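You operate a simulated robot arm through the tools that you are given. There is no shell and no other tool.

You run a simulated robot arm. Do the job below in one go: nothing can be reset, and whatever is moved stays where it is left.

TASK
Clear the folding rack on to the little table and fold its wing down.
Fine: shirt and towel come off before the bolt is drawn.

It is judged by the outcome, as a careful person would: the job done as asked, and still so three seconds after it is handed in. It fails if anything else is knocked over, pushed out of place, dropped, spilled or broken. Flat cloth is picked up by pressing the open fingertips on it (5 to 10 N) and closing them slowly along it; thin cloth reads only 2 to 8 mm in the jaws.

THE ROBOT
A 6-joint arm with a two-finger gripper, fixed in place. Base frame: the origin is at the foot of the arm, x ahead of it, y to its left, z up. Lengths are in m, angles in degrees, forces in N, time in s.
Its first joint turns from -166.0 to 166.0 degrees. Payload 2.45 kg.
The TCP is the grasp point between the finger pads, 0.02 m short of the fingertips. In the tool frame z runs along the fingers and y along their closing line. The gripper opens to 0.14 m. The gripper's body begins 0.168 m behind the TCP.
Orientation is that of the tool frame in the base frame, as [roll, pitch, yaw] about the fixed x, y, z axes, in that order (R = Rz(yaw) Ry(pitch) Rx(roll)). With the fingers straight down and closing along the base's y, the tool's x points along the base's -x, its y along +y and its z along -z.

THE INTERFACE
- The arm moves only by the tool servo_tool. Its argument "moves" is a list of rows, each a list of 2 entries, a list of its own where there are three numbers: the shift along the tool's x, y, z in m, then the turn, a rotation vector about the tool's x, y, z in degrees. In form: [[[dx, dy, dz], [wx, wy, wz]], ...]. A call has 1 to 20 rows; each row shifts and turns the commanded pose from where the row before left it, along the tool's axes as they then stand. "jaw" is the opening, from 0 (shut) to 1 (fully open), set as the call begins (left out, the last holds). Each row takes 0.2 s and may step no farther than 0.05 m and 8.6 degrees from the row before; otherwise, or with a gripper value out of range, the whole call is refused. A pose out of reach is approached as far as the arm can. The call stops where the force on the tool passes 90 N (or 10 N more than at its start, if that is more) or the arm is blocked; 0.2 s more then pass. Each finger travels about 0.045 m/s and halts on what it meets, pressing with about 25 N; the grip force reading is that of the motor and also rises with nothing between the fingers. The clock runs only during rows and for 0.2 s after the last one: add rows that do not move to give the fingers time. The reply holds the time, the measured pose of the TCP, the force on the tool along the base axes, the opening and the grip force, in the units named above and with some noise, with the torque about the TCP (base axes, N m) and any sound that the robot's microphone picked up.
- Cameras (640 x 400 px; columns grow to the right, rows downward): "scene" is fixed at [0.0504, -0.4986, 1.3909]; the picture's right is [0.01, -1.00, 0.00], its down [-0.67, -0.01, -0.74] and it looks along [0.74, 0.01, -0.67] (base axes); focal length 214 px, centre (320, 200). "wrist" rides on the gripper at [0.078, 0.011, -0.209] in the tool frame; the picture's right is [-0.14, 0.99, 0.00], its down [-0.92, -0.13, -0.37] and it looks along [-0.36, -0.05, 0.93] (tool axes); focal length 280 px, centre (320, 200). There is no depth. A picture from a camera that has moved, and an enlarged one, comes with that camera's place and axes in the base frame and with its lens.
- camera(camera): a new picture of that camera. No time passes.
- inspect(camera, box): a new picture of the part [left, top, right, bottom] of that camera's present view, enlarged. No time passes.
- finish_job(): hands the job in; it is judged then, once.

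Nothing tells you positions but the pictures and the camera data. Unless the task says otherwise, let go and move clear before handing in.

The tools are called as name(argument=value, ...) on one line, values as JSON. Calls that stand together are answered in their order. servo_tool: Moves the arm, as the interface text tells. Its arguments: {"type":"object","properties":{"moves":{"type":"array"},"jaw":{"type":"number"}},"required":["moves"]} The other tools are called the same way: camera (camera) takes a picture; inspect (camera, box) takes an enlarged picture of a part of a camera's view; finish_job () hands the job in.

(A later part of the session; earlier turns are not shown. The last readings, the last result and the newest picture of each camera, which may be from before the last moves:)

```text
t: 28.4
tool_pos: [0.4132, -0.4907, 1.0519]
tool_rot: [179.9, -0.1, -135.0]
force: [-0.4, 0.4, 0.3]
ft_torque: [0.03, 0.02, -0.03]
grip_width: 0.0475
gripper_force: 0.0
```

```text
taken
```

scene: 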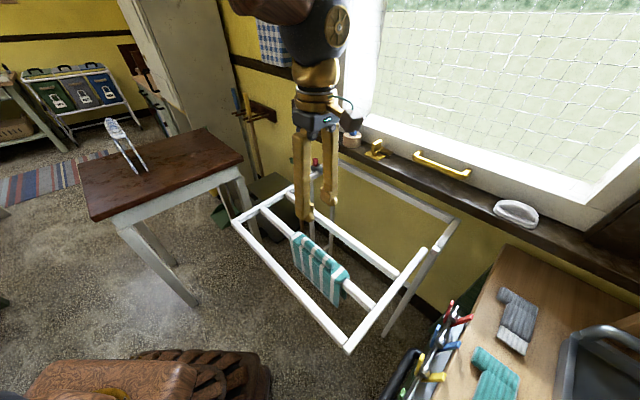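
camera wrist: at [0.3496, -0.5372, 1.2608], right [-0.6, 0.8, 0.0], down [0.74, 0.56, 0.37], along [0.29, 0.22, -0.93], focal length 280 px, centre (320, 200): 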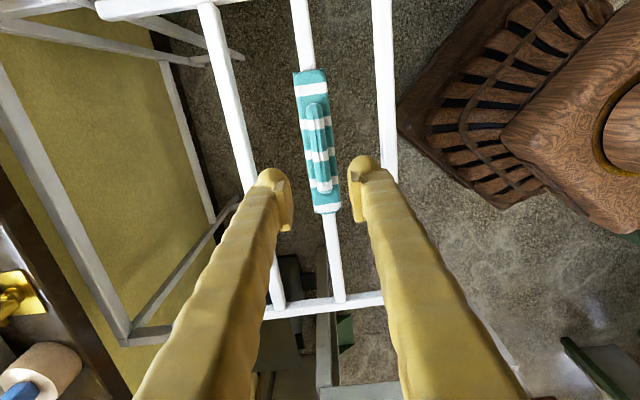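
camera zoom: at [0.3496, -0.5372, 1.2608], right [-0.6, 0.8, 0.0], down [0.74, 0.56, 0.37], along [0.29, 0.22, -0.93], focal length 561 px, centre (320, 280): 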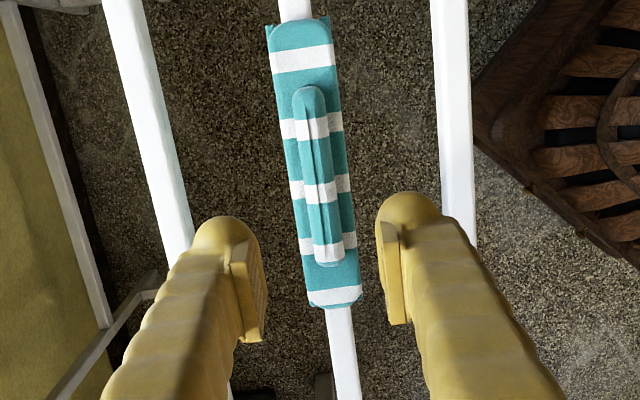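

The jaws are right over the green ridge. I'll descend with the same opening as before and check the centring near the cloth.

servo_tool(moves=[[[0, 0, 0.03], [0, 0, 0]], [[0, 0, 0.035], [0, 0, 0]], [[0, 0, 0.035], [0, 0, 0]], [[0, 0, 0.03], [0, 0, 0]], [[0, 0, 0.025], [0, 0, 0]], [[0, 0, 0.02], [0, 0, 0]], [[0, 0, 0], [0, 0, 0]]], jaw=0.25)

inspect(camera="wrist", box=[220, 40, 420, 260])

inspect(camera="scene", box=[280, 220, 360, 280])

```text
t: 30.0
tool_pos: [0.4128, -0.4897, 0.877]
tool_rot: [-180.0, 0.0, -135.0]
force: [0.3, 0.0, -0.7]
ft_torque: [-0.01, 0.02, 0.0]
grip_width: 0.035
gripper_force: 0.1
```

```text
1.82 times, centred on (320, 150) of wrist
camera zoom: at [0.3497, -0.5373, 1.085], right [-0.6, 0.8, 0.0], down [0.74, 0.56, 0.37], along [0.29, 0.22, -0.93], focal length 510 px, centre (320, 291)
```

zoom: 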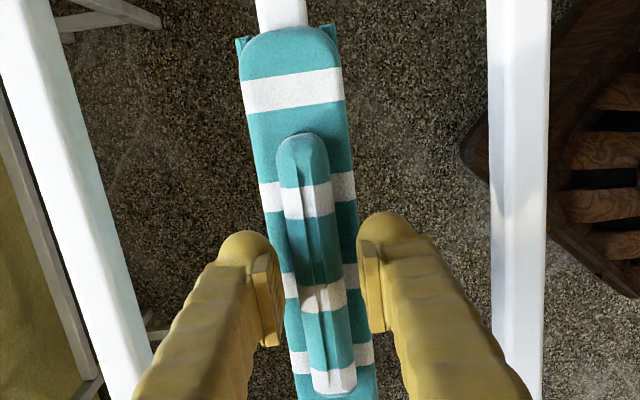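

```text
6.67 times, centred on (320, 250) of scene
camera zoom: at [0.0504, -0.4986, 1.3909], right [0.01, -1.0, 0.0], down [-0.67, -0.01, -0.74], along [0.74, 0.01, -0.67], focal length 1430 px, centre (320, -133)
```

zoom: 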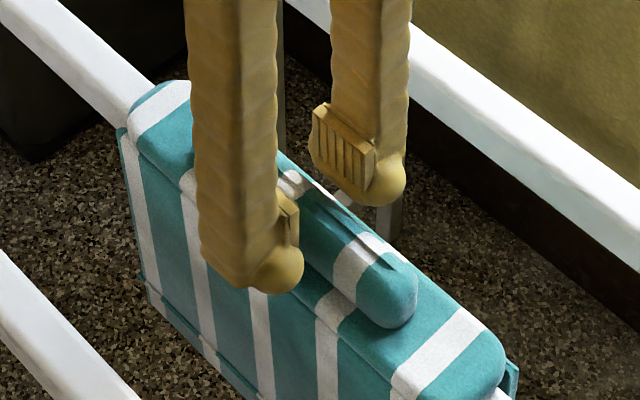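

Well centred. Lowering the last stretch to a light touch.

servo_tool(moves=[[[0, 0, 0.006], [0, 0, 0]], [[0, 0, 0.005], [0, 0, 0]], [[0, 0, 0.003], [0, 0, 0]], [[0, 0, 0], [0, 0, 0]]])

```text
t: 31.0
tool_pos: [0.4119, -0.4904, 0.8622]
tool_rot: [-179.8, 0.0, -135.1]
force: [4.0, -0.4, 14.0]
ft_torque: [-0.2, -0.26, 0.03]
grip_width: 0.0352
gripper_force: 0.4
```

One fingertip presses a little more than the other (14 N). I'll ease up 1.5 mm, shift slightly, and close slowly.

servo_tool(moves=[[[0, 0, -0.0015], [0, 0, 0]], [[0, -0.001, 0], [0, 0, 0]]], jaw=0.22)

inspect(camera="wrist", box=[220, 40, 420, 260])

```text
t: 31.6
tool_pos: [0.4134, -0.4911, 0.8647]
tool_rot: [179.9, 0.0, -135.1]
force: [0.3, -1.0, -1.1]
ft_torque: [0.04, -0.01, -0.01]
grip_width: 0.0308
gripper_force: 0.2
```

```text
1.82 times, centred on (320, 150) of wrist
camera zoom: at [0.3501, -0.5377, 1.0733], right [-0.6, 0.8, 0.0], down [0.74, 0.56, 0.37], along [0.29, 0.22, -0.93], focal length 510 px, centre (320, 291)
```

zoom: 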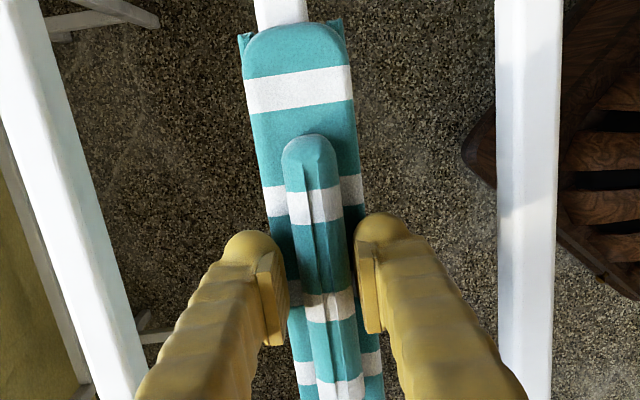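

servo_tool(moves=[[[0, 0, 0.0018], [0, 0, 0]], [[0, 0, 0], [0, 0, 0]]])

servo_tool(moves=[[[0, 0, 0], [0, 0, 0]]], jaw=0.18)

servo_tool(moves=[[[0, 0, 0], [0, 0, 0]]], jaw=0.14)

servo_tool(moves=[[[0, 0, 0], [0, 0, 0]]], jaw=0.09)

servo_tool(moves=[[[0, 0, 0], [0, 0, 0]], [[0, 0, 0], [0, 0, 0]]], jaw=0.0)

inspect(camera="scene", box=[280, 220, 360, 280])

```text
t: 32.2
tool_pos: [0.4127, -0.4905, 0.8645]
tool_rot: [-180.0, -0.1, -135.1]
force: [-0.7, 6.3, 23.2]
ft_torque: [0.11, -0.01, 0.0]
grip_width: 0.0308
gripper_force: 0.0
```

```text
t: 32.6
tool_pos: [0.4134, -0.4903, 0.8633]
tool_rot: [-179.9, 0.0, -135.0]
force: [-3.8, 7.7, 38.5]
ft_torque: [-0.12, -0.19, -0.03]
grip_width: 0.0275
gripper_force: 23.6
```

```text
t: 33.0
tool_pos: [0.414, -0.4891, 0.8636]
tool_rot: [180.0, 0.0, -135.0]
force: [-7.6, 9.1, 47.3]
ft_torque: [-0.17, -0.18, 0.01]
grip_width: 0.0262
gripper_force: 25.2
```

```text
t: 33.4
tool_pos: [0.4127, -0.4908, 0.8636]
tool_rot: [-180.0, 0.0, -135.0]
force: [-8.0, 8.1, 52.3]
ft_torque: [-0.21, -0.22, 0.0]
grip_width: 0.0259
gripper_force: 24.6
```

```text
t: 34.0
tool_pos: [0.4144, -0.4905, 0.864]
tool_rot: [-179.9, 0.0, -135.0]
force: [-7.0, 5.6, 55.7]
ft_torque: [-0.33, -0.25, -0.04]
grip_width: 0.026
gripper_force: 24.6
```

```text
6.67 times, centred on (320, 250) of scene
camera zoom: at [0.0504, -0.4986, 1.3909], right [0.01, -1.0, 0.0], down [-0.67, -0.01, -0.74], along [0.74, 0.01, -0.67], focal length 1430 px, centre (320, -133)
```

zoom: 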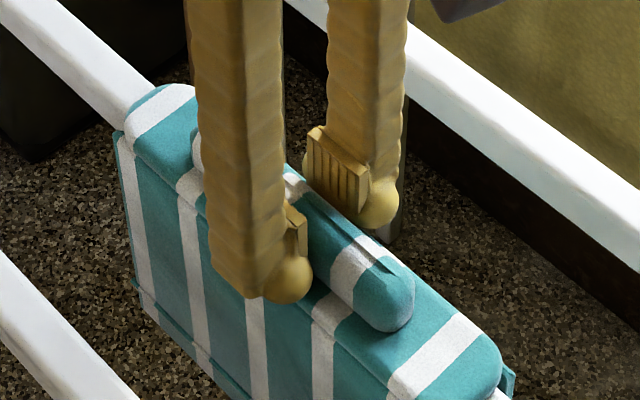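

The squeeze has driven the tips down against the cloth (55 N downwards), so I'll relieve that by easing up a few millimetres while holding the grip.

servo_tool(moves=[[[0, 0, -0.0015], [0, 0, 0]], [[0, 0, -0.0015], [0, 0, 0]], [[0, 0, 0], [0, 0, 0]]])

```text
t: 34.8
tool_pos: [0.4134, -0.4906, 0.8657]
tool_rot: [-180.0, 0.0, -135.0]
force: [-1.1, 1.3, 0.3]
ft_torque: [-0.02, 0.03, 0.0]
grip_width: 0.0231
gripper_force: 25.5
```

Relieved: grip settled on the ridge at 23 mm, no residual force. Lifting slowly.

servo_tool(moves=[[[0, 0, -0.008], [0, 0, 0]], [[0, 0, -0.01], [0, 0, 0]], [[0, 0, -0.015], [0, 0, 0]], [[0, 0, 0], [0, 0, 0]]])

inspect(camera="scene", box=[270, 190, 390, 310])

```text
t: 35.8
tool_pos: [0.412, -0.4904, 0.8995]
tool_rot: [-180.0, 0.0, -134.9]
force: [-0.1, 0.4, -1.5]
ft_torque: [0.01, -0.02, 0.03]
grip_width: 0.0229
gripper_force: 25.3
```

```text
3.33 times, centred on (330, 250) of scene
camera zoom: at [0.0504, -0.4986, 1.3909], right [0.01, -1.0, 0.0], down [-0.67, -0.01, -0.74], along [0.74, 0.01, -0.67], focal length 715 px, centre (287, 33)
```

zoom: 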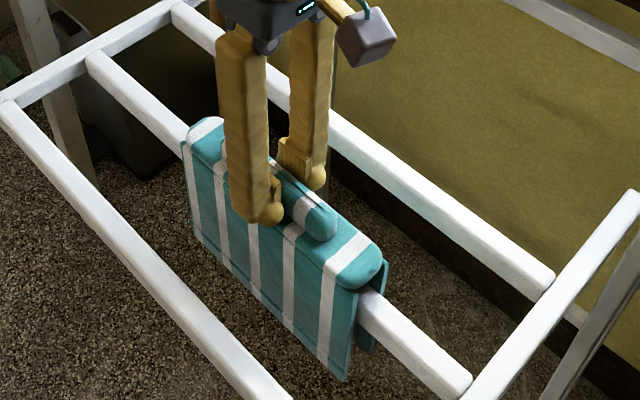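

servo_tool(moves=[[[0, 0, -0.02], [0, 0, 0]], [[0, 0, -0.03], [0, 0, 0]], [[0, 0, -0.03], [0, 0, 0]], [[0, 0, -0.03], [0, 0, 0]], [[0, 0, -0.03], [0, 0, 0]], [[0, 0, -0.03], [0, 0, 0]], [[0, 0, -0.03], [0, 0, 0]], [[0, 0, -0.03], [0, 0, 0]], [[0, 0, -0.02], [0, 0, 0]], [[0, 0, 0], [0, 0, 0]]])

camera(camera="scene")

inspect(camera="scene", box=[240, 140, 400, 280])

```text
t: 38.0
tool_pos: [0.4114, -0.4907, 1.1486]
tool_rot: [179.9, 0.0, -135.0]
force: [1.0, -0.3, -2.2]
ft_torque: [-0.04, -0.01, 0.01]
grip_width: 0.0231
gripper_force: 25.1
```

```text
taken
```

scene: 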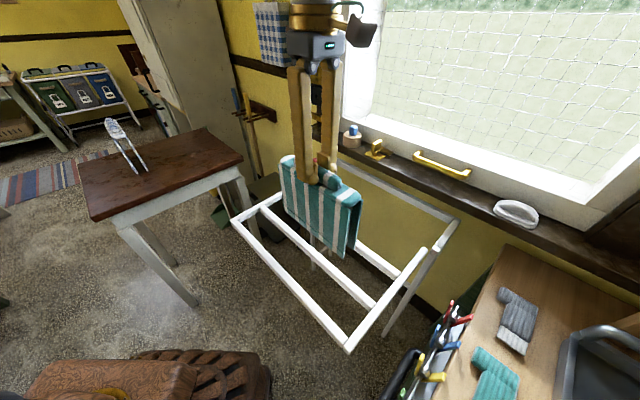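

```text
2.86 times, centred on (320, 210) of scene
camera zoom: at [0.0504, -0.4986, 1.3909], right [0.01, -1.0, 0.0], down [-0.67, -0.01, -0.74], along [0.74, 0.01, -0.67], focal length 613 px, centre (320, 171)
```

zoom: 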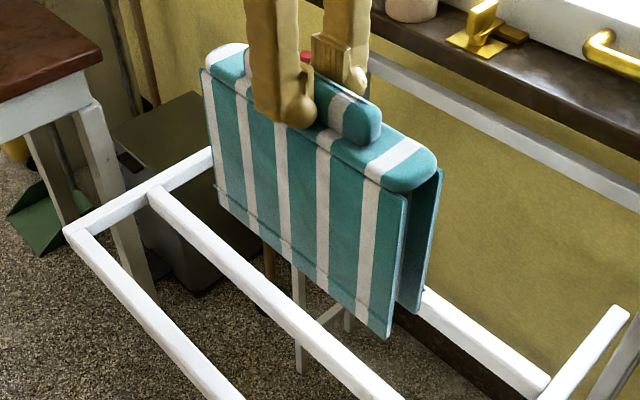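

The green cloth is clear (lower edge about 0.185 m under the jaws). I'll carry it to the table, to the right of the blue one, ending near (0.91, 0.16).

servo_tool(moves=[[[-0.015, 0.002, -0.005], [0, 0, 0]], [[-0.03, 0.004, -0.005], [0, 0, 0]], [[-0.04, 0.0053, 0], [0, 0, 0]], [[-0.042, 0.0056, 0], [0, 0, 0]], [[-0.042, 0.0056, 0], [0, 0, 0]], [[-0.042, 0.0056, 0], [0, 0, 0]], [[-0.042, 0.0056, 0], [0, 0, 0]], [[-0.042, 0.0056, 0], [0, 0, 0]], [[-0.042, 0.0056, 0], [0, 0, 0]], [[-0.042, 0.0056, 0], [0, 0, 0]], [[-0.042, 0.0056, 0], [0, 0, 0]], [[-0.042, 0.0056, 0], [0, 0, 0]], [[-0.042, 0.0056, 0], [0, 0, 0]], [[0, 0, 0], [0, 0, 0]]])

camera(camera="wrist")

```text
t: 41.0
tool_pos: [0.724, -0.0849, 1.1585]
tool_rot: [180.0, 0.0, -135.0]
force: [-0.3, 0.4, -2.2]
ft_torque: [0.06, 0.02, 0.01]
grip_width: 0.0229
gripper_force: 25.2
```

```text
taken
camera wrist: at [0.6613, -0.1329, 1.3671], right [-0.6, 0.8, 0.0], down [0.74, 0.56, 0.37], along [0.29, 0.22, -0.93], focal length 280 px, centre (320, 200)
```

wrist: 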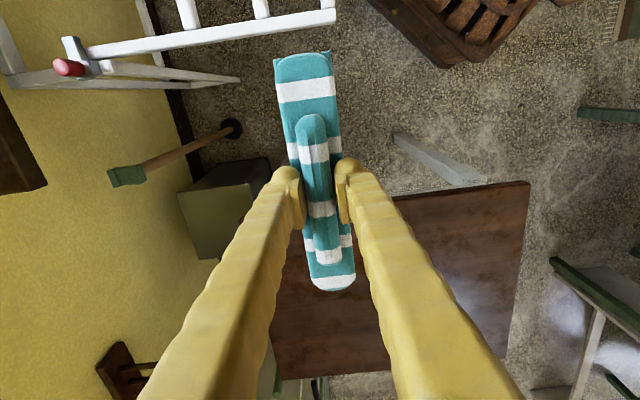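

servo_tool(moves=[[[-0.02, 0.003, 0], [0, 0, 0]], [[-0.038, 0.0055, 0], [0, 0, 0]], [[-0.042, 0.0058, 0], [0, 0, 0]], [[-0.042, 0.0058, 0], [0, 0, 0]], [[-0.042, 0.0058, 0], [0, 0, 0]], [[-0.042, 0.0058, 0], [0, 0, 0]], [[-0.037, 0.005, 0], [0, 0, 0]], [[-0.025, 0.0033, 0], [0, 0, 0]], [[-0.015, 0.002, 0], [0, 0, 0]], [[0, 0, 0], [0, 0, 0]]])

camera(camera="wrist")

inspect(camera="scene", box=[60, 40, 260, 220])

```text
t: 43.2
tool_pos: [0.9098, 0.1577, 1.1588]
tool_rot: [180.0, 0.0, -134.9]
force: [0.5, -0.2, -2.8]
ft_torque: [0.02, -0.03, -0.04]
grip_width: 0.023
gripper_force: 24.7
```

```text
taken
camera wrist: at [0.845, 0.1099, 1.3678], right [-0.6, 0.8, 0.0], down [0.74, 0.56, 0.37], along [0.29, 0.22, -0.93], focal length 280 px, centre (320, 200)
```

wrist: 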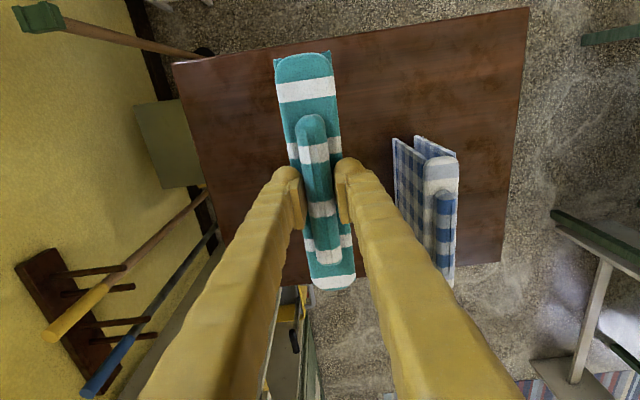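

```text
2.22 times, centred on (160, 130) of scene
camera zoom: at [0.0504, -0.4986, 1.3909], right [0.01, -1.0, 0.0], down [-0.67, -0.01, -0.74], along [0.74, 0.01, -0.67], focal length 477 px, centre (676, 356)
```

zoom: 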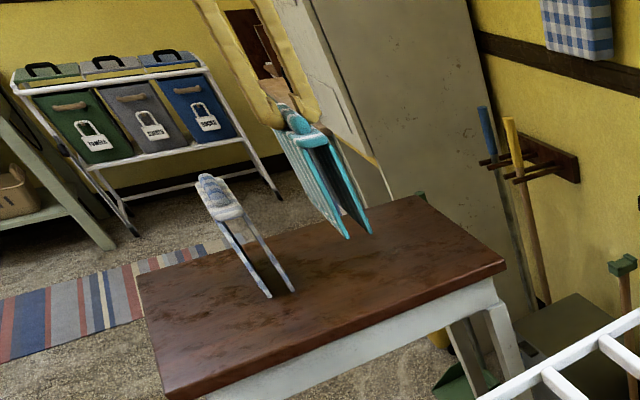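

The green cloth is over the table with a clear gap to the blue one. Lowering now, slow at the end.

servo_tool(moves=[[[0, 0, 0.02], [0, 0, 0]], [[0, 0, 0.025], [0, 0, 0]], [[0, 0, 0.025], [0, 0, 0]], [[0, 0, 0.02], [0, 0, 0]], [[0, 0, 0.01], [0, 0, 0]], [[0, 0, 0.008], [0, 0, 0]], [[0, 0, 0.004], [0, 0, 0]], [[0, 0, 0], [0, 0, 0]]])

```text
t: 45.0
tool_pos: [0.9074, 0.1584, 1.0472]
tool_rot: [-180.0, -0.1, -134.9]
force: [0.5, 0.5, -2.6]
ft_torque: [-0.04, 0.0, -0.04]
grip_width: 0.023
gripper_force: 25.0
```

servo_tool(moves=[[[0, 0, 0.002], [0, 0, 0]], [[0, 0, 0], [0, 0, 0]]])

inspect(camera="scene", box=[100, 70, 220, 190])

```text
t: 45.6
tool_pos: [0.9071, 0.1584, 1.0447]
tool_rot: [-179.9, 0.0, -135.1]
force: [-0.2, 0.4, -1.8]
ft_torque: [-0.01, 0.03, 0.0]
grip_width: 0.023
gripper_force: 25.2
```

```text
3.33 times, centred on (160, 130) of scene
camera zoom: at [0.0504, -0.4986, 1.3909], right [0.01, -1.0, 0.0], down [-0.67, -0.01, -0.74], along [0.74, 0.01, -0.67], focal length 715 px, centre (853, 433)
```

zoom: 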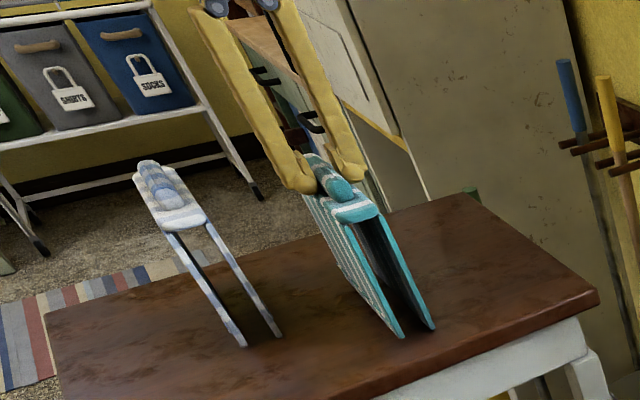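

servo_tool(moves=[[[0, 0, 0.0015], [0, 0, 0]], [[0, 0, 0], [0, 0, 0]]])

servo_tool(moves=[[[0, 0, 0.001], [0, 0, 0]], [[0, 0, 0], [0, 0, 0]]])

```text
t: 46.2
tool_pos: [0.9078, 0.1576, 1.0426]
tool_rot: [180.0, 0.0, -135.0]
force: [0.0, -0.1, -2.8]
ft_torque: [0.01, 0.0, 0.01]
grip_width: 0.0231
gripper_force: 24.7
```

```text
t: 46.8
tool_pos: [0.9086, 0.1577, 1.041]
tool_rot: [180.0, -0.1, -135.0]
force: [-0.5, -0.4, -1.7]
ft_torque: [-0.03, 0.0, 0.01]
grip_width: 0.023
gripper_force: 24.4
```

servo_tool(moves=[[[0, 0, 0.0015], [0, 0, 0]], [[0, 0, 0], [0, 0, 0]]])

servo_tool(moves=[[[0, 0, 0.001], [0, 0, 0]], [[0, 0, 0], [0, 0, 0]]])

inspect(camera="scene", box=[130, 80, 210, 160])

```text
t: 47.4
tool_pos: [0.9083, 0.1575, 1.0425]
tool_rot: [-180.0, 0.0, -134.9]
force: [-4.0, -3.7, 16.7]
ft_torque: [-0.08, 0.09, -0.01]
grip_width: 0.023
gripper_force: 24.9
```

```text
t: 48.0
tool_pos: [0.9073, 0.158, 1.0426]
tool_rot: [-179.8, 0.1, -135.1]
force: [-8.6, -6.1, 39.3]
ft_torque: [-0.11, 0.18, 0.03]
grip_width: 0.0229
gripper_force: 24.8
```

```text
5.00 times, centred on (170, 120) of scene
camera zoom: at [0.0504, -0.4986, 1.3909], right [0.01, -1.0, 0.0], down [-0.67, -0.01, -0.74], along [0.74, 0.01, -0.67], focal length 1072 px, centre (1070, 600)
```

zoom: 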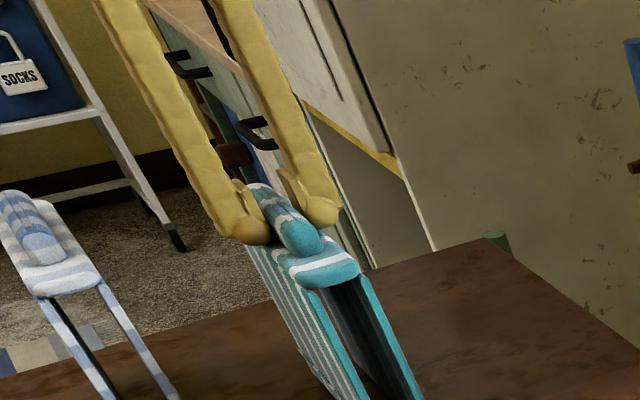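

Contact made; I'll ease off about 1.7 mm so it rests lightly, then loosen.

servo_tool(moves=[[[0, 0, -0.0017], [0, 0, 0]], [[0, 0, 0], [0, 0, 0]]])

```text
t: 48.6
tool_pos: [0.9079, 0.1586, 1.0415]
tool_rot: [-180.0, 0.0, -135.0]
force: [0.3, -2.7, 28.9]
ft_torque: [-0.05, -0.08, -0.01]
grip_width: 0.0228
gripper_force: 25.2
```

servo_tool(moves=[[[0, 0, -0.001], [0, 0, 0]], [[0, 0, 0], [0, 0, 0]]])

```text
t: 49.2
tool_pos: [0.9081, 0.1578, 1.0428]
tool_rot: [-180.0, 0.0, -135.0]
force: [3.0, 1.8, 9.8]
ft_torque: [-0.05, -0.18, -0.01]
grip_width: 0.0231
gripper_force: 25.1
```

servo_tool(moves=[[[0, 0, -0.0004], [0, 0, 0]], [[0, 0, 0], [0, 0, 0]]])

servo_tool(moves=[[[0, 0, 0], [0, 0, 0]], [[0, 0, 0], [0, 0, 0]]], jaw=0.18)

inspect(camera="scene", box=[130, 80, 230, 180])

```text
t: 49.8
tool_pos: [0.9082, 0.1586, 1.0427]
tool_rot: [179.9, -0.1, -135.0]
force: [0.8, -0.3, -2.3]
ft_torque: [0.0, 0.0, 0.0]
grip_width: 0.0231
gripper_force: 24.5
```

```text
t: 50.4
tool_pos: [0.9069, 0.159, 1.0425]
tool_rot: [-179.9, 0.1, -135.0]
force: [0.6, 0.3, 0.8]
ft_torque: [0.0, 0.0, 0.0]
grip_width: 0.0253
gripper_force: 0.0
```

```text
4.00 times, centred on (180, 130) of scene
camera zoom: at [0.0504, -0.4986, 1.3909], right [0.01, -1.0, 0.0], down [-0.67, -0.01, -0.74], along [0.74, 0.01, -0.67], focal length 858 px, centre (880, 480)
```

zoom: 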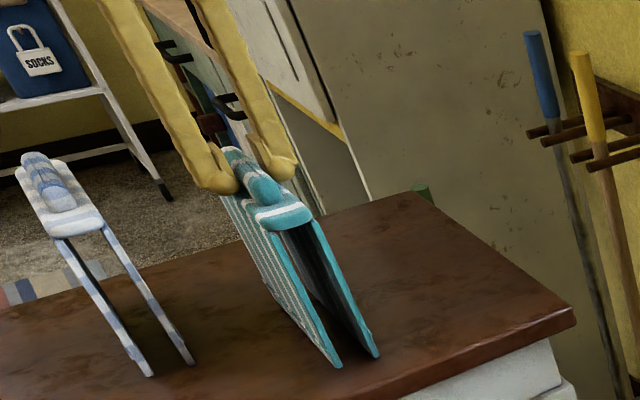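

It rests by itself with the grip slack. I'll open a bit more and rise straight off.

servo_tool(moves=[[[0, 0, 0], [0, 0, 0]], [[0, 0, 0], [0, 0, 0]], [[0, 0, -0.01], [0, 0, 0]], [[0, 0, -0.02], [0, 0, 0]], [[0, 0, -0.03], [0, 0, 0]], [[0, 0, -0.035], [0, 0, 0]], [[0, 0, -0.035], [0, 0, 0]], [[0, 0, 0], [0, 0, 0]]], jaw=0.34)

camera(camera="scene")

inspect(camera="scene", box=[60, 60, 260, 220])

```text
t: 52.2
tool_pos: [0.9082, 0.1587, 1.1723]
tool_rot: [-180.0, 0.0, -135.1]
force: [-0.7, 0.3, -0.6]
ft_torque: [0.0, 0.0, 0.02]
grip_width: 0.0477
gripper_force: 0.1
```

```text
taken
```

scene: 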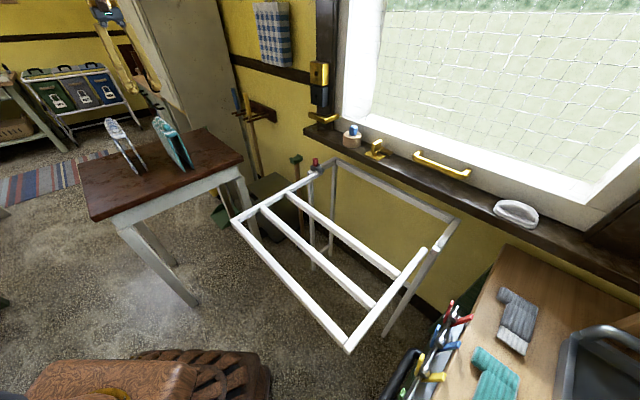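

```text
2.50 times, centred on (160, 140) of scene
camera zoom: at [0.0504, -0.4986, 1.3909], right [0.01, -1.0, 0.0], down [-0.67, -0.01, -0.74], along [0.74, 0.01, -0.67], focal length 536 px, centre (720, 350)
```

zoom: 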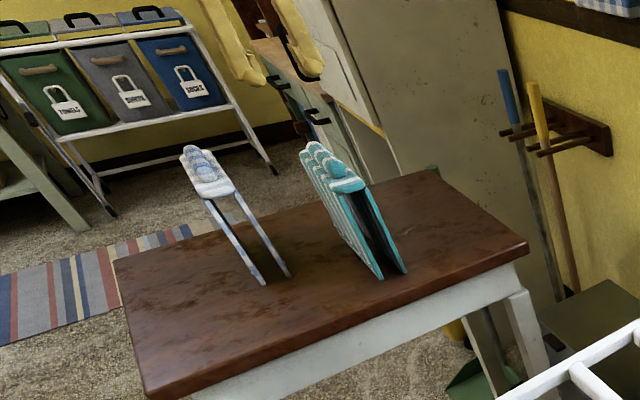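

Both cloths are standing safely on the table. Now for the bolt: I'll move back over the rack's left side at height, turn the jaws so they close along the bolt's direction, and look.

servo_tool(moves=[[[0.03, -0.004, 0], [0, 0, 0]], [[0.042, -0.0064, 0], [0, 0, 0]], [[0.042, -0.0064, 0], [0, 0, 0]], [[0.042, -0.0064, 0], [0, 0, 0]], [[0.042, -0.0064, 0], [0, 0, 0]], [[0.042, -0.0064, 0], [0, 0, 0]], [[0.042, -0.0064, 0], [0, 0, 0]], [[0.042, -0.0064, 0], [0, 0, 0]], [[0.042, -0.0064, 0], [0, 0, 0]], [[0.042, -0.0064, 0], [0, 0, 0]], [[0.042, -0.0064, 0], [0, 0, 0]], [[0.014, -0.002, 0], [0, 0, 0]], [[0, 0, 0], [0, 0, 0]]])

servo_tool(moves=[[[0, 0, 0], [0, 0, 8]], [[0, 0, 0], [0, 0, 8]], [[0, 0, 0], [0, 0, 8]], [[0, 0, 0], [0, 0, 8]], [[0, 0, 0], [0, 0, 8]], [[0, 0, 0], [0, 0, 8]], [[0, 0, 0], [0, 0, 8]], [[0, 0, 0], [0, 0, 8]], [[0, 0, 0], [0, 0, 8]], [[0, 0, 0], [0, 0, 8]], [[0, 0, 0], [0, 0, 8]], [[0, 0, 0], [0, 0, 2]], [[0, 0, 0], [0, 0, 0]]])

camera(camera="wrist")

camera(camera="scene")

```text
t: 55.0
tool_pos: [0.6282, -0.2191, 1.1732]
tool_rot: [179.9, 0.0, -135.0]
force: [0.2, 0.0, -0.4]
ft_torque: [0.0, -0.03, 0.0]
grip_width: 0.0476
gripper_force: 0.1
```

```text
t: 57.8
tool_pos: [0.629, -0.2192, 1.1738]
tool_rot: [180.0, 0.1, 134.9]
force: [0.6, 0.0, -0.7]
ft_torque: [0.0, -0.02, 0.01]
grip_width: 0.0476
gripper_force: 0.1
```

```text
taken
camera wrist: at [0.5815, -0.1564, 1.3817], right [0.8, 0.6, 0.0], down [0.56, -0.74, 0.37], along [0.22, -0.29, -0.93], focal length 280 px, centre (320, 200)
```

wrist: 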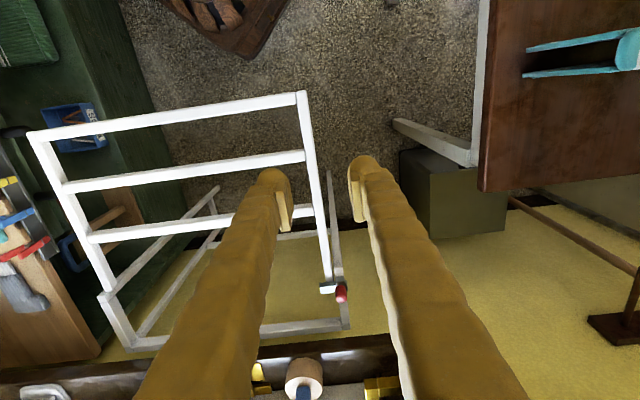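

```text
taken
```

scene: 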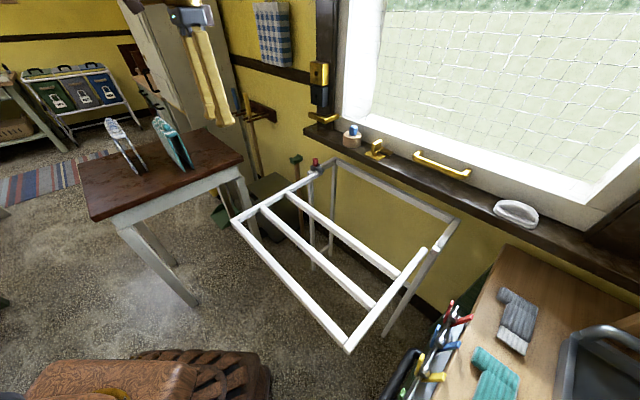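

inspect(camera="wrist", box=[290, 240, 390, 340])

inspect(camera="wrist", box=[20, 80, 420, 400])

```text
4.00 times, centred on (340, 290) of wrist
camera zoom: at [0.5815, -0.1564, 1.3817], right [0.8, 0.6, 0.0], down [0.56, -0.74, 0.37], along [0.22, -0.29, -0.93], focal length 1122 px, centre (240, -160)
```

zoom: 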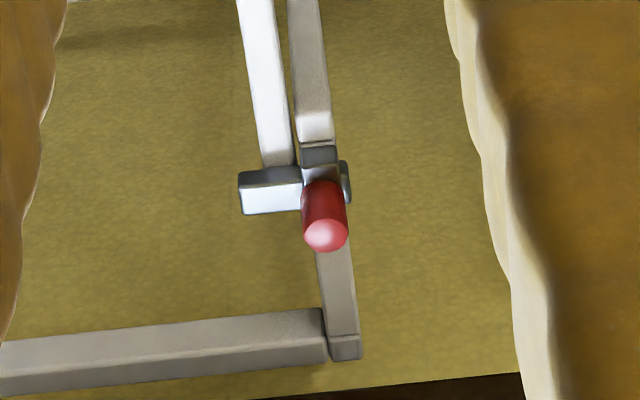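

```text
1.25 times, centred on (220, 240) of wrist
camera zoom: at [0.5815, -0.1564, 1.3817], right [0.8, 0.6, 0.0], down [0.56, -0.74, 0.37], along [0.22, -0.29, -0.93], focal length 350 px, centre (445, 150)
```

zoom: 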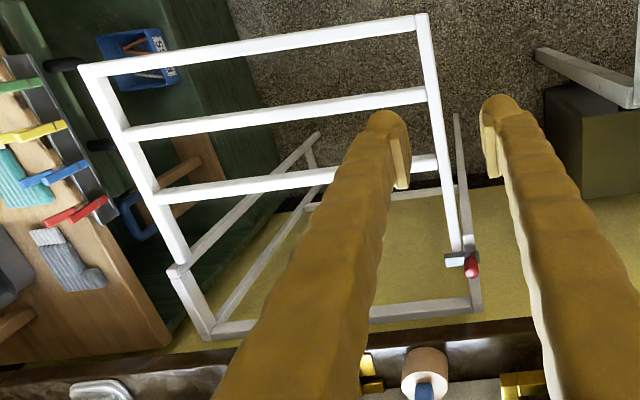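

The geometry is clear: the bolt bracket sits on the frame's left top bar, with its bar reaching in over the wing rail's end. I'll move outward to hover above and short of the knob and tilt the tool a bit outwards for reach.

servo_tool(moves=[[[-0.03, 0, 0.01], [0, 0, 0]], [[-0.04, 0, 0.013], [0, 0, 0]], [[-0.04, 0, 0.013], [0, 0, 0]], [[-0.04, 0, 0.013], [0, 0, 0]], [[-0.04, 0, 0.013], [0, 0, 0]], [[-0.04, 0, 0.013], [0, 0, 0]], [[-0.03, 0, 0.01], [0, 0, 0]], [[0, 0, 0], [0, -5, 0]], [[0, 0, 0], [0, -5, 0]], [[0, 0, 0], [0, -5, 0]], [[0, 0, 0], [0, 0, 0]]])

camera(camera="wrist")

camera(camera="scene")

```text
t: 60.2
tool_pos: [0.8131, -0.4018, 1.0869]
tool_rot: [180.0, 15.0, 135.0]
force: [0.4, -0.5, 0.0]
ft_torque: [0.02, -0.04, 0.01]
grip_width: 0.0476
gripper_force: 0.1
```

```text
taken
camera wrist: at [0.7287, -0.3034, 1.2694], right [0.79, 0.61, 0.04], down [0.47, -0.65, 0.59], along [0.38, -0.46, -0.8], focal length 280 px, centre (320, 200)
```

wrist: 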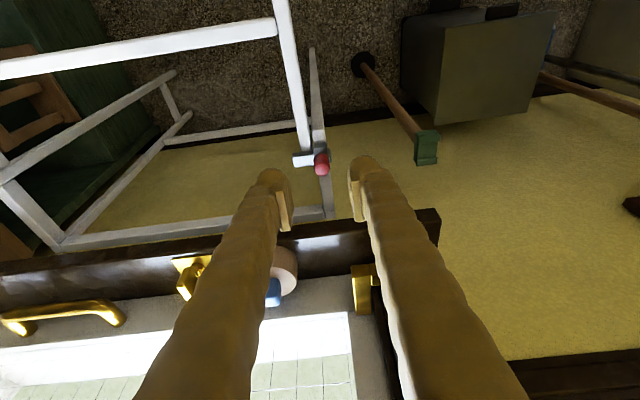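

```text
taken
```

scene: 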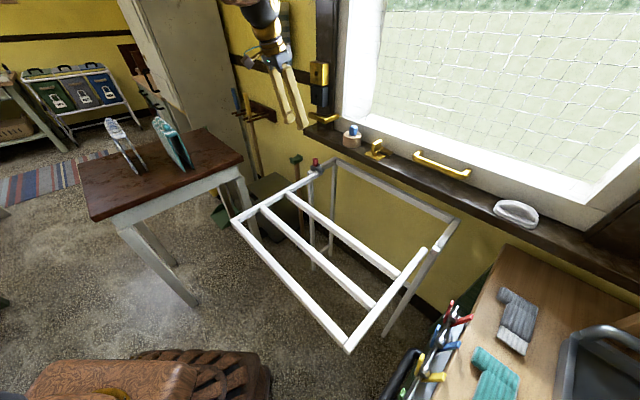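

inspect(camera="wrist", box=[270, 110, 370, 210])

inspect(camera="scene", box=[220, 90, 360, 200])

```text
4.00 times, centred on (320, 160) of wrist
camera zoom: at [0.7287, -0.3034, 1.2694], right [0.79, 0.61, 0.04], down [0.47, -0.65, 0.59], along [0.38, -0.46, -0.8], focal length 1122 px, centre (320, 360)
```

zoom: 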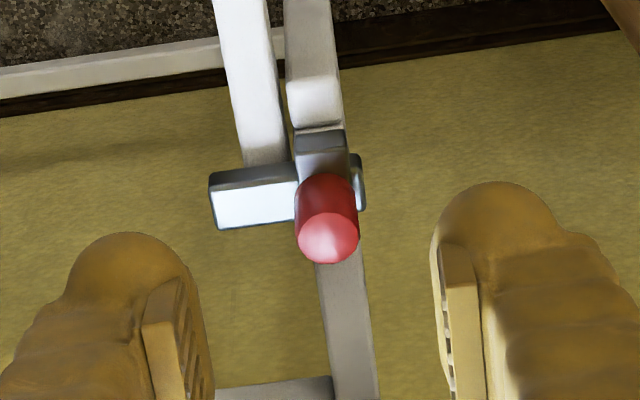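

```text
3.64 times, centred on (290, 145) of scene
camera zoom: at [0.0504, -0.4986, 1.3909], right [0.01, -1.0, 0.0], down [-0.67, -0.01, -0.74], along [0.74, 0.01, -0.67], focal length 780 px, centre (429, 400)
```

zoom: 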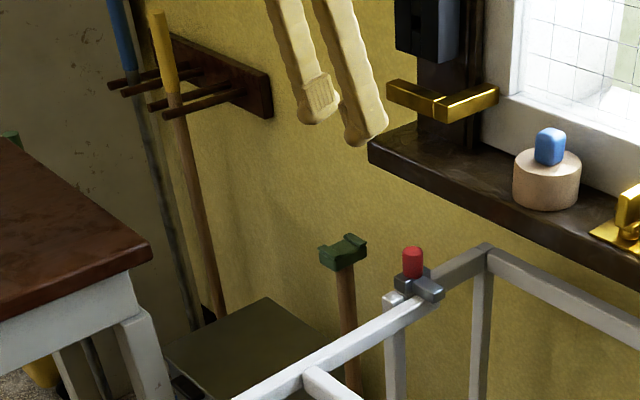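

The knob's top centre works out near r 0.947, t 0.289 (≈ x 0.874, y -0.466), z 0.892, about 24 mm across. I'll approach along the tilted tool axis to 8 cm short of it and check again.

servo_tool(moves=[[[-0.011, -0.0008, 0.0454], [0, 0, 0]], [[-0.011, -0.0008, 0.0454], [0, 0, 0]], [[-0.011, -0.0008, 0.0454], [0, 0, 0]], [[0, 0, 0], [0, 0, 0]], [[0, 0, 0], [0, 0, 0]]])

camera(camera="wrist")

inspect(camera="wrist", box=[220, 80, 420, 260])

inspect(camera="scene", box=[270, 110, 370, 190])

```text
t: 61.4
tool_pos: [0.8593, -0.4532, 0.965]
tool_rot: [-180.0, 15.1, 135.0]
force: [0.1, 0.2, -0.7]
ft_torque: [-0.03, 0.02, 0.02]
grip_width: 0.0474
gripper_force: 0.0
```

```text
taken
camera wrist: at [0.7749, -0.3536, 1.1465], right [0.79, 0.61, 0.04], down [0.47, -0.65, 0.59], along [0.38, -0.46, -0.8], focal length 280 px, centre (320, 200)
```

wrist: 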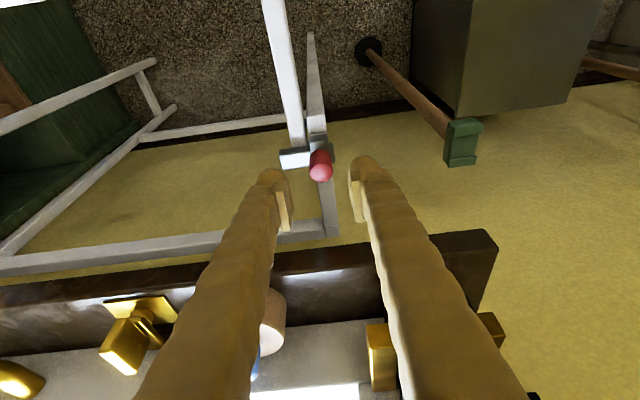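

```text
2.22 times, centred on (320, 170) of wrist
camera zoom: at [0.7749, -0.3536, 1.1465], right [0.79, 0.61, 0.04], down [0.47, -0.65, 0.59], along [0.38, -0.46, -0.8], focal length 623 px, centre (320, 267)
```

zoom: 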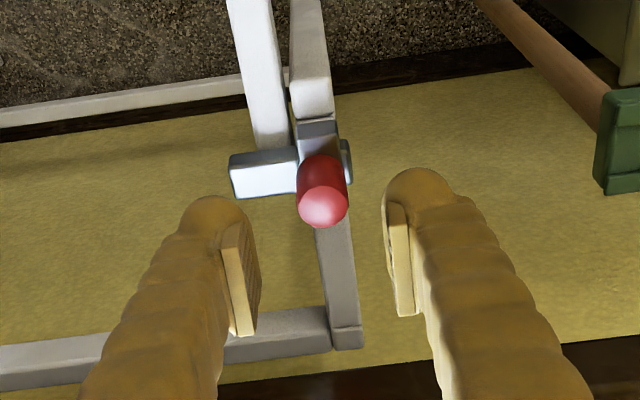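

```text
5.00 times, centred on (320, 150) of scene
camera zoom: at [0.0504, -0.4986, 1.3909], right [0.01, -1.0, 0.0], down [-0.67, -0.01, -0.74], along [0.74, 0.01, -0.67], focal length 1072 px, centre (320, 450)
```

zoom: 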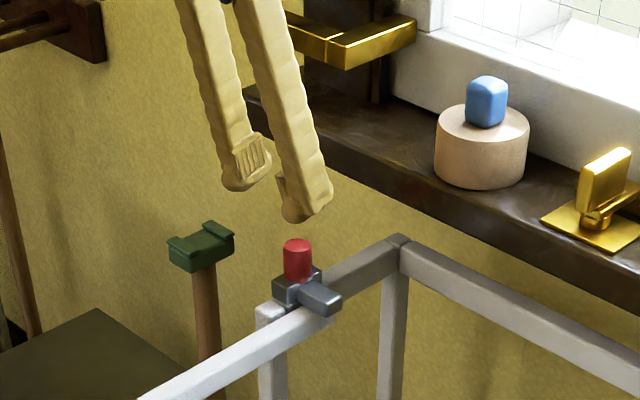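

On line. I'll go in along the tool axis to straddle the knob.

servo_tool(moves=[[[0, 0.0005, 0.03], [0, 0, 0]], [[0, 0.0005, 0.025], [0, 0, 0]], [[0, 0, 0.012], [0, 0, 0]], [[0, 0, 0.006], [0, 0, 0]], [[0, 0, 0], [0, 0, 0]]])

inspect(camera="wrist", box=[220, 80, 420, 260])

inspect(camera="scene", box=[280, 130, 360, 190])

```text
t: 62.6
tool_pos: [0.8726, -0.4648, 0.895]
tool_rot: [-179.9, 15.0, 135.0]
force: [-0.9, -0.2, -0.2]
ft_torque: [0.01, 0.03, -0.04]
grip_width: 0.0478
gripper_force: 0.0
```

```text
2.22 times, centred on (320, 170) of wrist
camera zoom: at [0.7887, -0.3657, 1.0761], right [0.79, 0.61, 0.04], down [0.47, -0.65, 0.59], along [0.38, -0.46, -0.8], focal length 623 px, centre (320, 267)
```

zoom: 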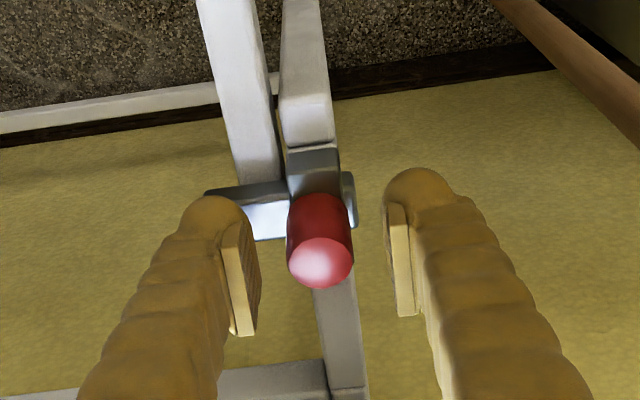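

```text
6.67 times, centred on (320, 160) of scene
camera zoom: at [0.0504, -0.4986, 1.3909], right [0.01, -1.0, 0.0], down [-0.67, -0.01, -0.74], along [0.74, 0.01, -0.67], focal length 1430 px, centre (320, 467)
```

zoom: 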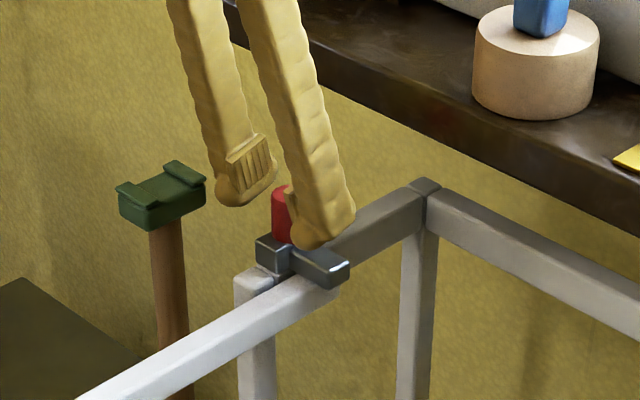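

The fingers straddle the knob; I'll go 7 mm further in and check.

servo_tool(moves=[[[0, 0, 0.004], [0, 0, 0]], [[0, 0, 0.003], [0, 0, 0]], [[0, 0, 0], [0, 0, 0]]])

inspect(camera="scene", box=[290, 140, 350, 185])

inspect(camera="wrist", box=[260, 110, 380, 230])

```text
t: 63.4
tool_pos: [0.875, -0.4659, 0.8877]
tool_rot: [180.0, 15.0, 135.0]
force: [0.2, 0.2, -0.4]
ft_torque: [-0.02, -0.02, -0.03]
grip_width: 0.0477
gripper_force: 0.0
```

```text
8.89 times, centred on (320, 162) of scene
camera zoom: at [0.0504, -0.4986, 1.3909], right [0.01, -1.0, 0.0], down [-0.67, -0.01, -0.74], along [0.74, 0.01, -0.67], focal length 1906 px, centre (320, 533)
```

zoom: 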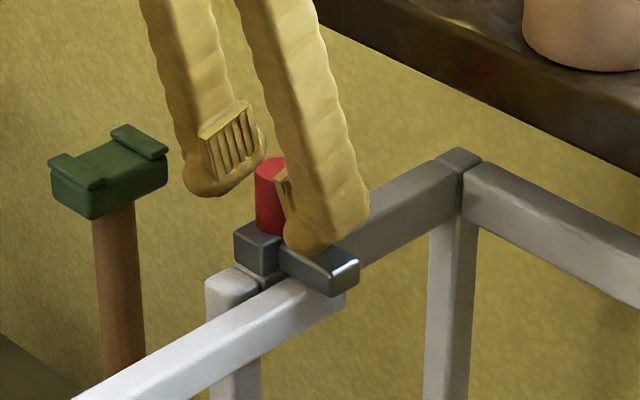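

```text
3.33 times, centred on (320, 170) of wrist
camera zoom: at [0.7901, -0.367, 1.0693], right [0.79, 0.61, 0.04], down [0.47, -0.65, 0.59], along [0.38, -0.46, -0.8], focal length 935 px, centre (320, 300)
```

zoom: 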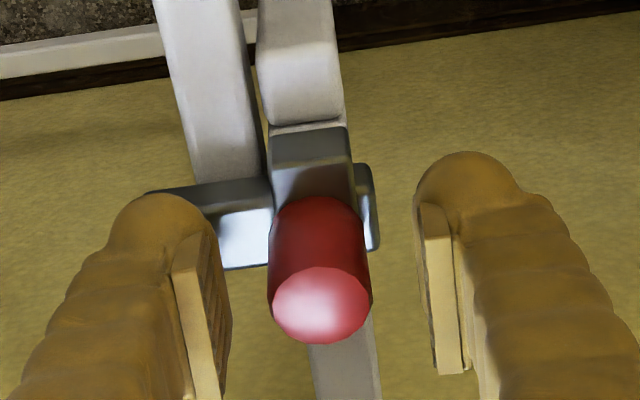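

servo_tool(moves=[[[0, 0, 0], [0, 0, 0]], [[0, 0, 0], [0, 0, 0]]], jaw=0.2)

servo_tool(moves=[[[0, 0, 0], [0, 0, 0]], [[0, 0, 0], [0, 0, 0]]], jaw=0.1)

inspect(camera="scene", box=[290, 140, 350, 185])

inspect(camera="wrist", box=[260, 110, 380, 230])

```text
t: 64.0
tool_pos: [0.8742, -0.4652, 0.8871]
tool_rot: [179.9, 15.0, 135.0]
force: [0.5, -0.3, 0.4]
ft_torque: [0.04, -0.02, 0.0]
grip_width: 0.0279
gripper_force: 0.2
```

```text
t: 64.6
tool_pos: [0.8754, -0.4648, 0.8882]
tool_rot: [-179.9, 15.0, 135.1]
force: [0.5, -0.3, -1.0]
ft_torque: [0.0, 0.01, -0.01]
grip_width: 0.0251
gripper_force: 37.9
```

```text
8.89 times, centred on (320, 162) of scene
camera zoom: at [0.0504, -0.4986, 1.3909], right [0.01, -1.0, 0.0], down [-0.67, -0.01, -0.74], along [0.74, 0.01, -0.67], focal length 1906 px, centre (320, 533)
```

zoom: 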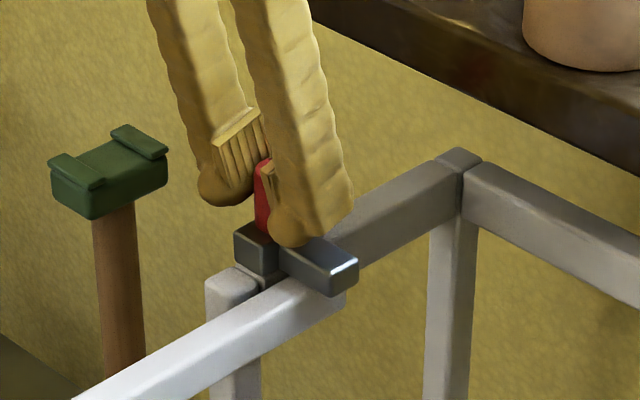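

```text
3.33 times, centred on (320, 170) of wrist
camera zoom: at [0.7901, -0.367, 1.0693], right [0.79, 0.61, 0.04], down [0.47, -0.65, 0.59], along [0.38, -0.46, -0.8], focal length 935 px, centre (320, 300)
```

zoom: 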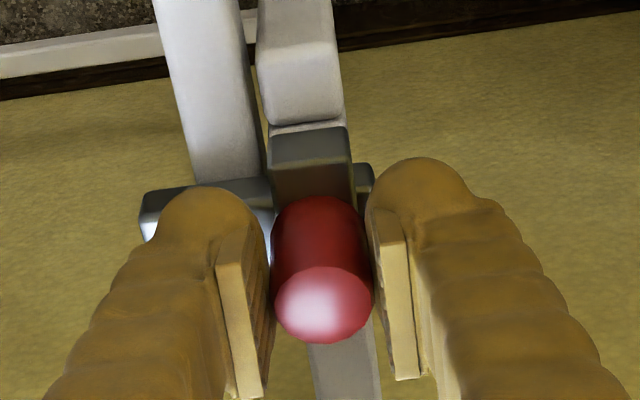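

The knob is held, centred, with no side load. I'll draw it outward (tool +y) in small steps.

servo_tool(moves=[[[0, 0.004, 0], [0, 0, 0]], [[0, 0.004, 0], [0, 0, 0]], [[0, 0, 0], [0, 0, 0]]])

inspect(camera="scene", box=[290, 140, 350, 185])

```text
t: 65.4
tool_pos: [0.8798, -0.46, 0.888]
tool_rot: [180.0, 15.0, 135.0]
force: [3.2, -2.9, -0.6]
ft_torque: [-0.07, -0.06, 0.02]
grip_width: 0.0245
gripper_force: 45.4
```

```text
8.89 times, centred on (320, 162) of scene
camera zoom: at [0.0504, -0.4986, 1.3909], right [0.01, -1.0, 0.0], down [-0.67, -0.01, -0.74], along [0.74, 0.01, -0.67], focal length 1906 px, centre (320, 533)
```

zoom: 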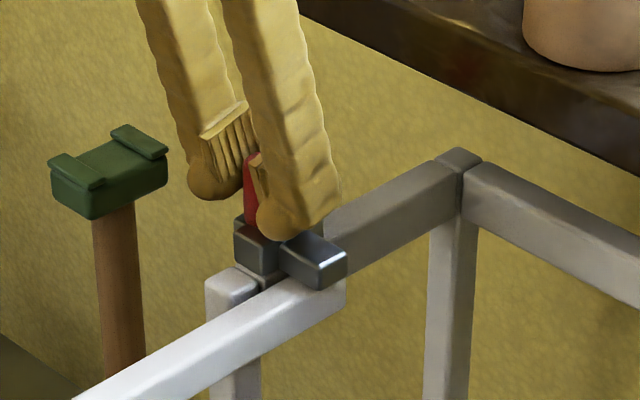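

The bolt slides freely. Continuing to draw it.

servo_tool(moves=[[[0, 0.005, 0], [0, 0, 0]], [[0, 0.005, 0], [0, 0, 0]], [[0, 0.005, 0], [0, 0, 0]], [[0, 0, 0], [0, 0, 0]]])

inspect(camera="scene", box=[290, 140, 350, 185])

```text
t: 66.4
tool_pos: [0.8911, -0.4501, 0.8881]
tool_rot: [-180.0, 15.0, 135.0]
force: [-2.1, -0.8, 5.1]
ft_torque: [0.0, 0.02, -0.04]
grip_width: 0.0245
gripper_force: 44.7
```

```text
8.89 times, centred on (320, 162) of scene
camera zoom: at [0.0504, -0.4986, 1.3909], right [0.01, -1.0, 0.0], down [-0.67, -0.01, -0.74], along [0.74, 0.01, -0.67], focal length 1906 px, centre (320, 533)
```

zoom: 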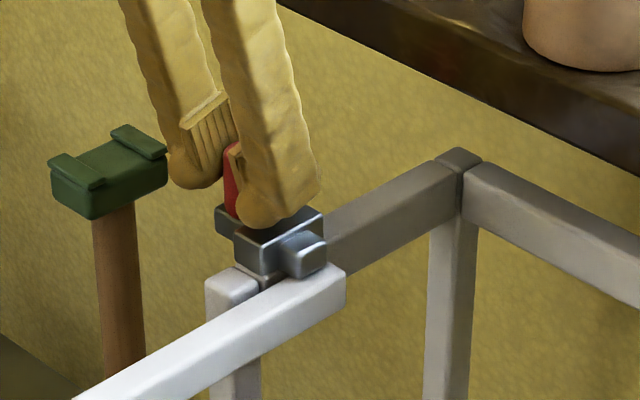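

servo_tool(moves=[[[0, 0.004, 0], [0, 0, 0]], [[0, 0.004, 0], [0, 0, 0]], [[0, 0.004, 0], [0, 0, 0]], [[0, 0, 0], [0, 0, 0]]])

inspect(camera="scene", box=[290, 140, 350, 185])

camera(camera="scene")

```text
t: 67.4
tool_pos: [0.8986, -0.4422, 0.8881]
tool_rot: [-180.0, 15.0, 135.0]
force: [-2.2, 0.2, 0.6]
ft_torque: [0.02, 0.0, -0.02]
grip_width: 0.0245
gripper_force: 45.1
```

```text
8.89 times, centred on (320, 162) of scene
camera zoom: at [0.0504, -0.4986, 1.3909], right [0.01, -1.0, 0.0], down [-0.67, -0.01, -0.74], along [0.74, 0.01, -0.67], focal length 1906 px, centre (320, 533)
```

zoom: 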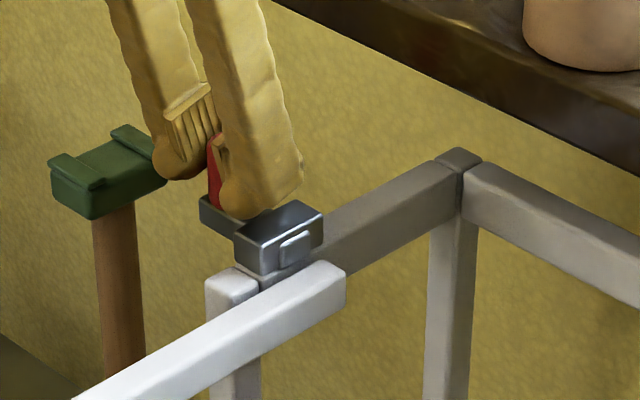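

```text
taken
```

scene: 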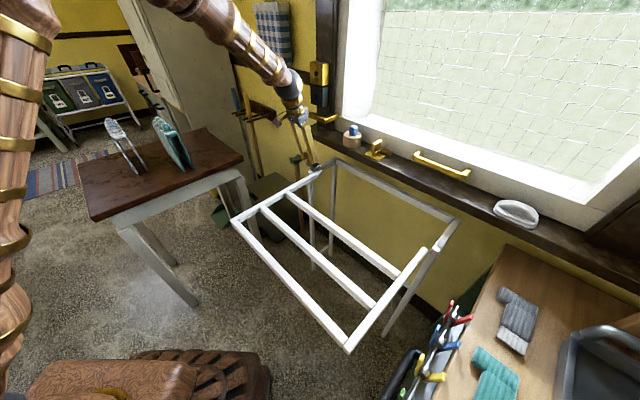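

The bar has drawn back nearly flush with its bracket, and the wing is holding up by itself for now. I'll pull a few millimetres more to make sure it's fully clear.

servo_tool(moves=[[[0, 0.003, 0], [0, 0, 0]], [[0, 0.003, 0], [0, 0, 0]], [[0, 0, 0], [0, 0, 0]]])

inspect(camera="scene", box=[290, 140, 350, 185])

```text
t: 68.2
tool_pos: [0.9016, -0.4387, 0.8873]
tool_rot: [180.0, 15.1, 134.8]
force: [-14.4, -18.6, 7.5]
ft_torque: [-0.18, 0.18, -0.12]
grip_width: 0.0247
gripper_force: 45.0
```

```text
8.89 times, centred on (320, 162) of scene
camera zoom: at [0.0504, -0.4986, 1.3909], right [0.01, -1.0, 0.0], down [-0.67, -0.01, -0.74], along [0.74, 0.01, -0.67], focal length 1906 px, centre (320, 533)
```

zoom: 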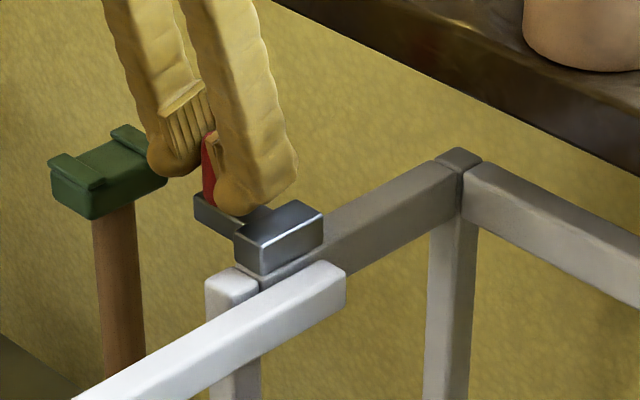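

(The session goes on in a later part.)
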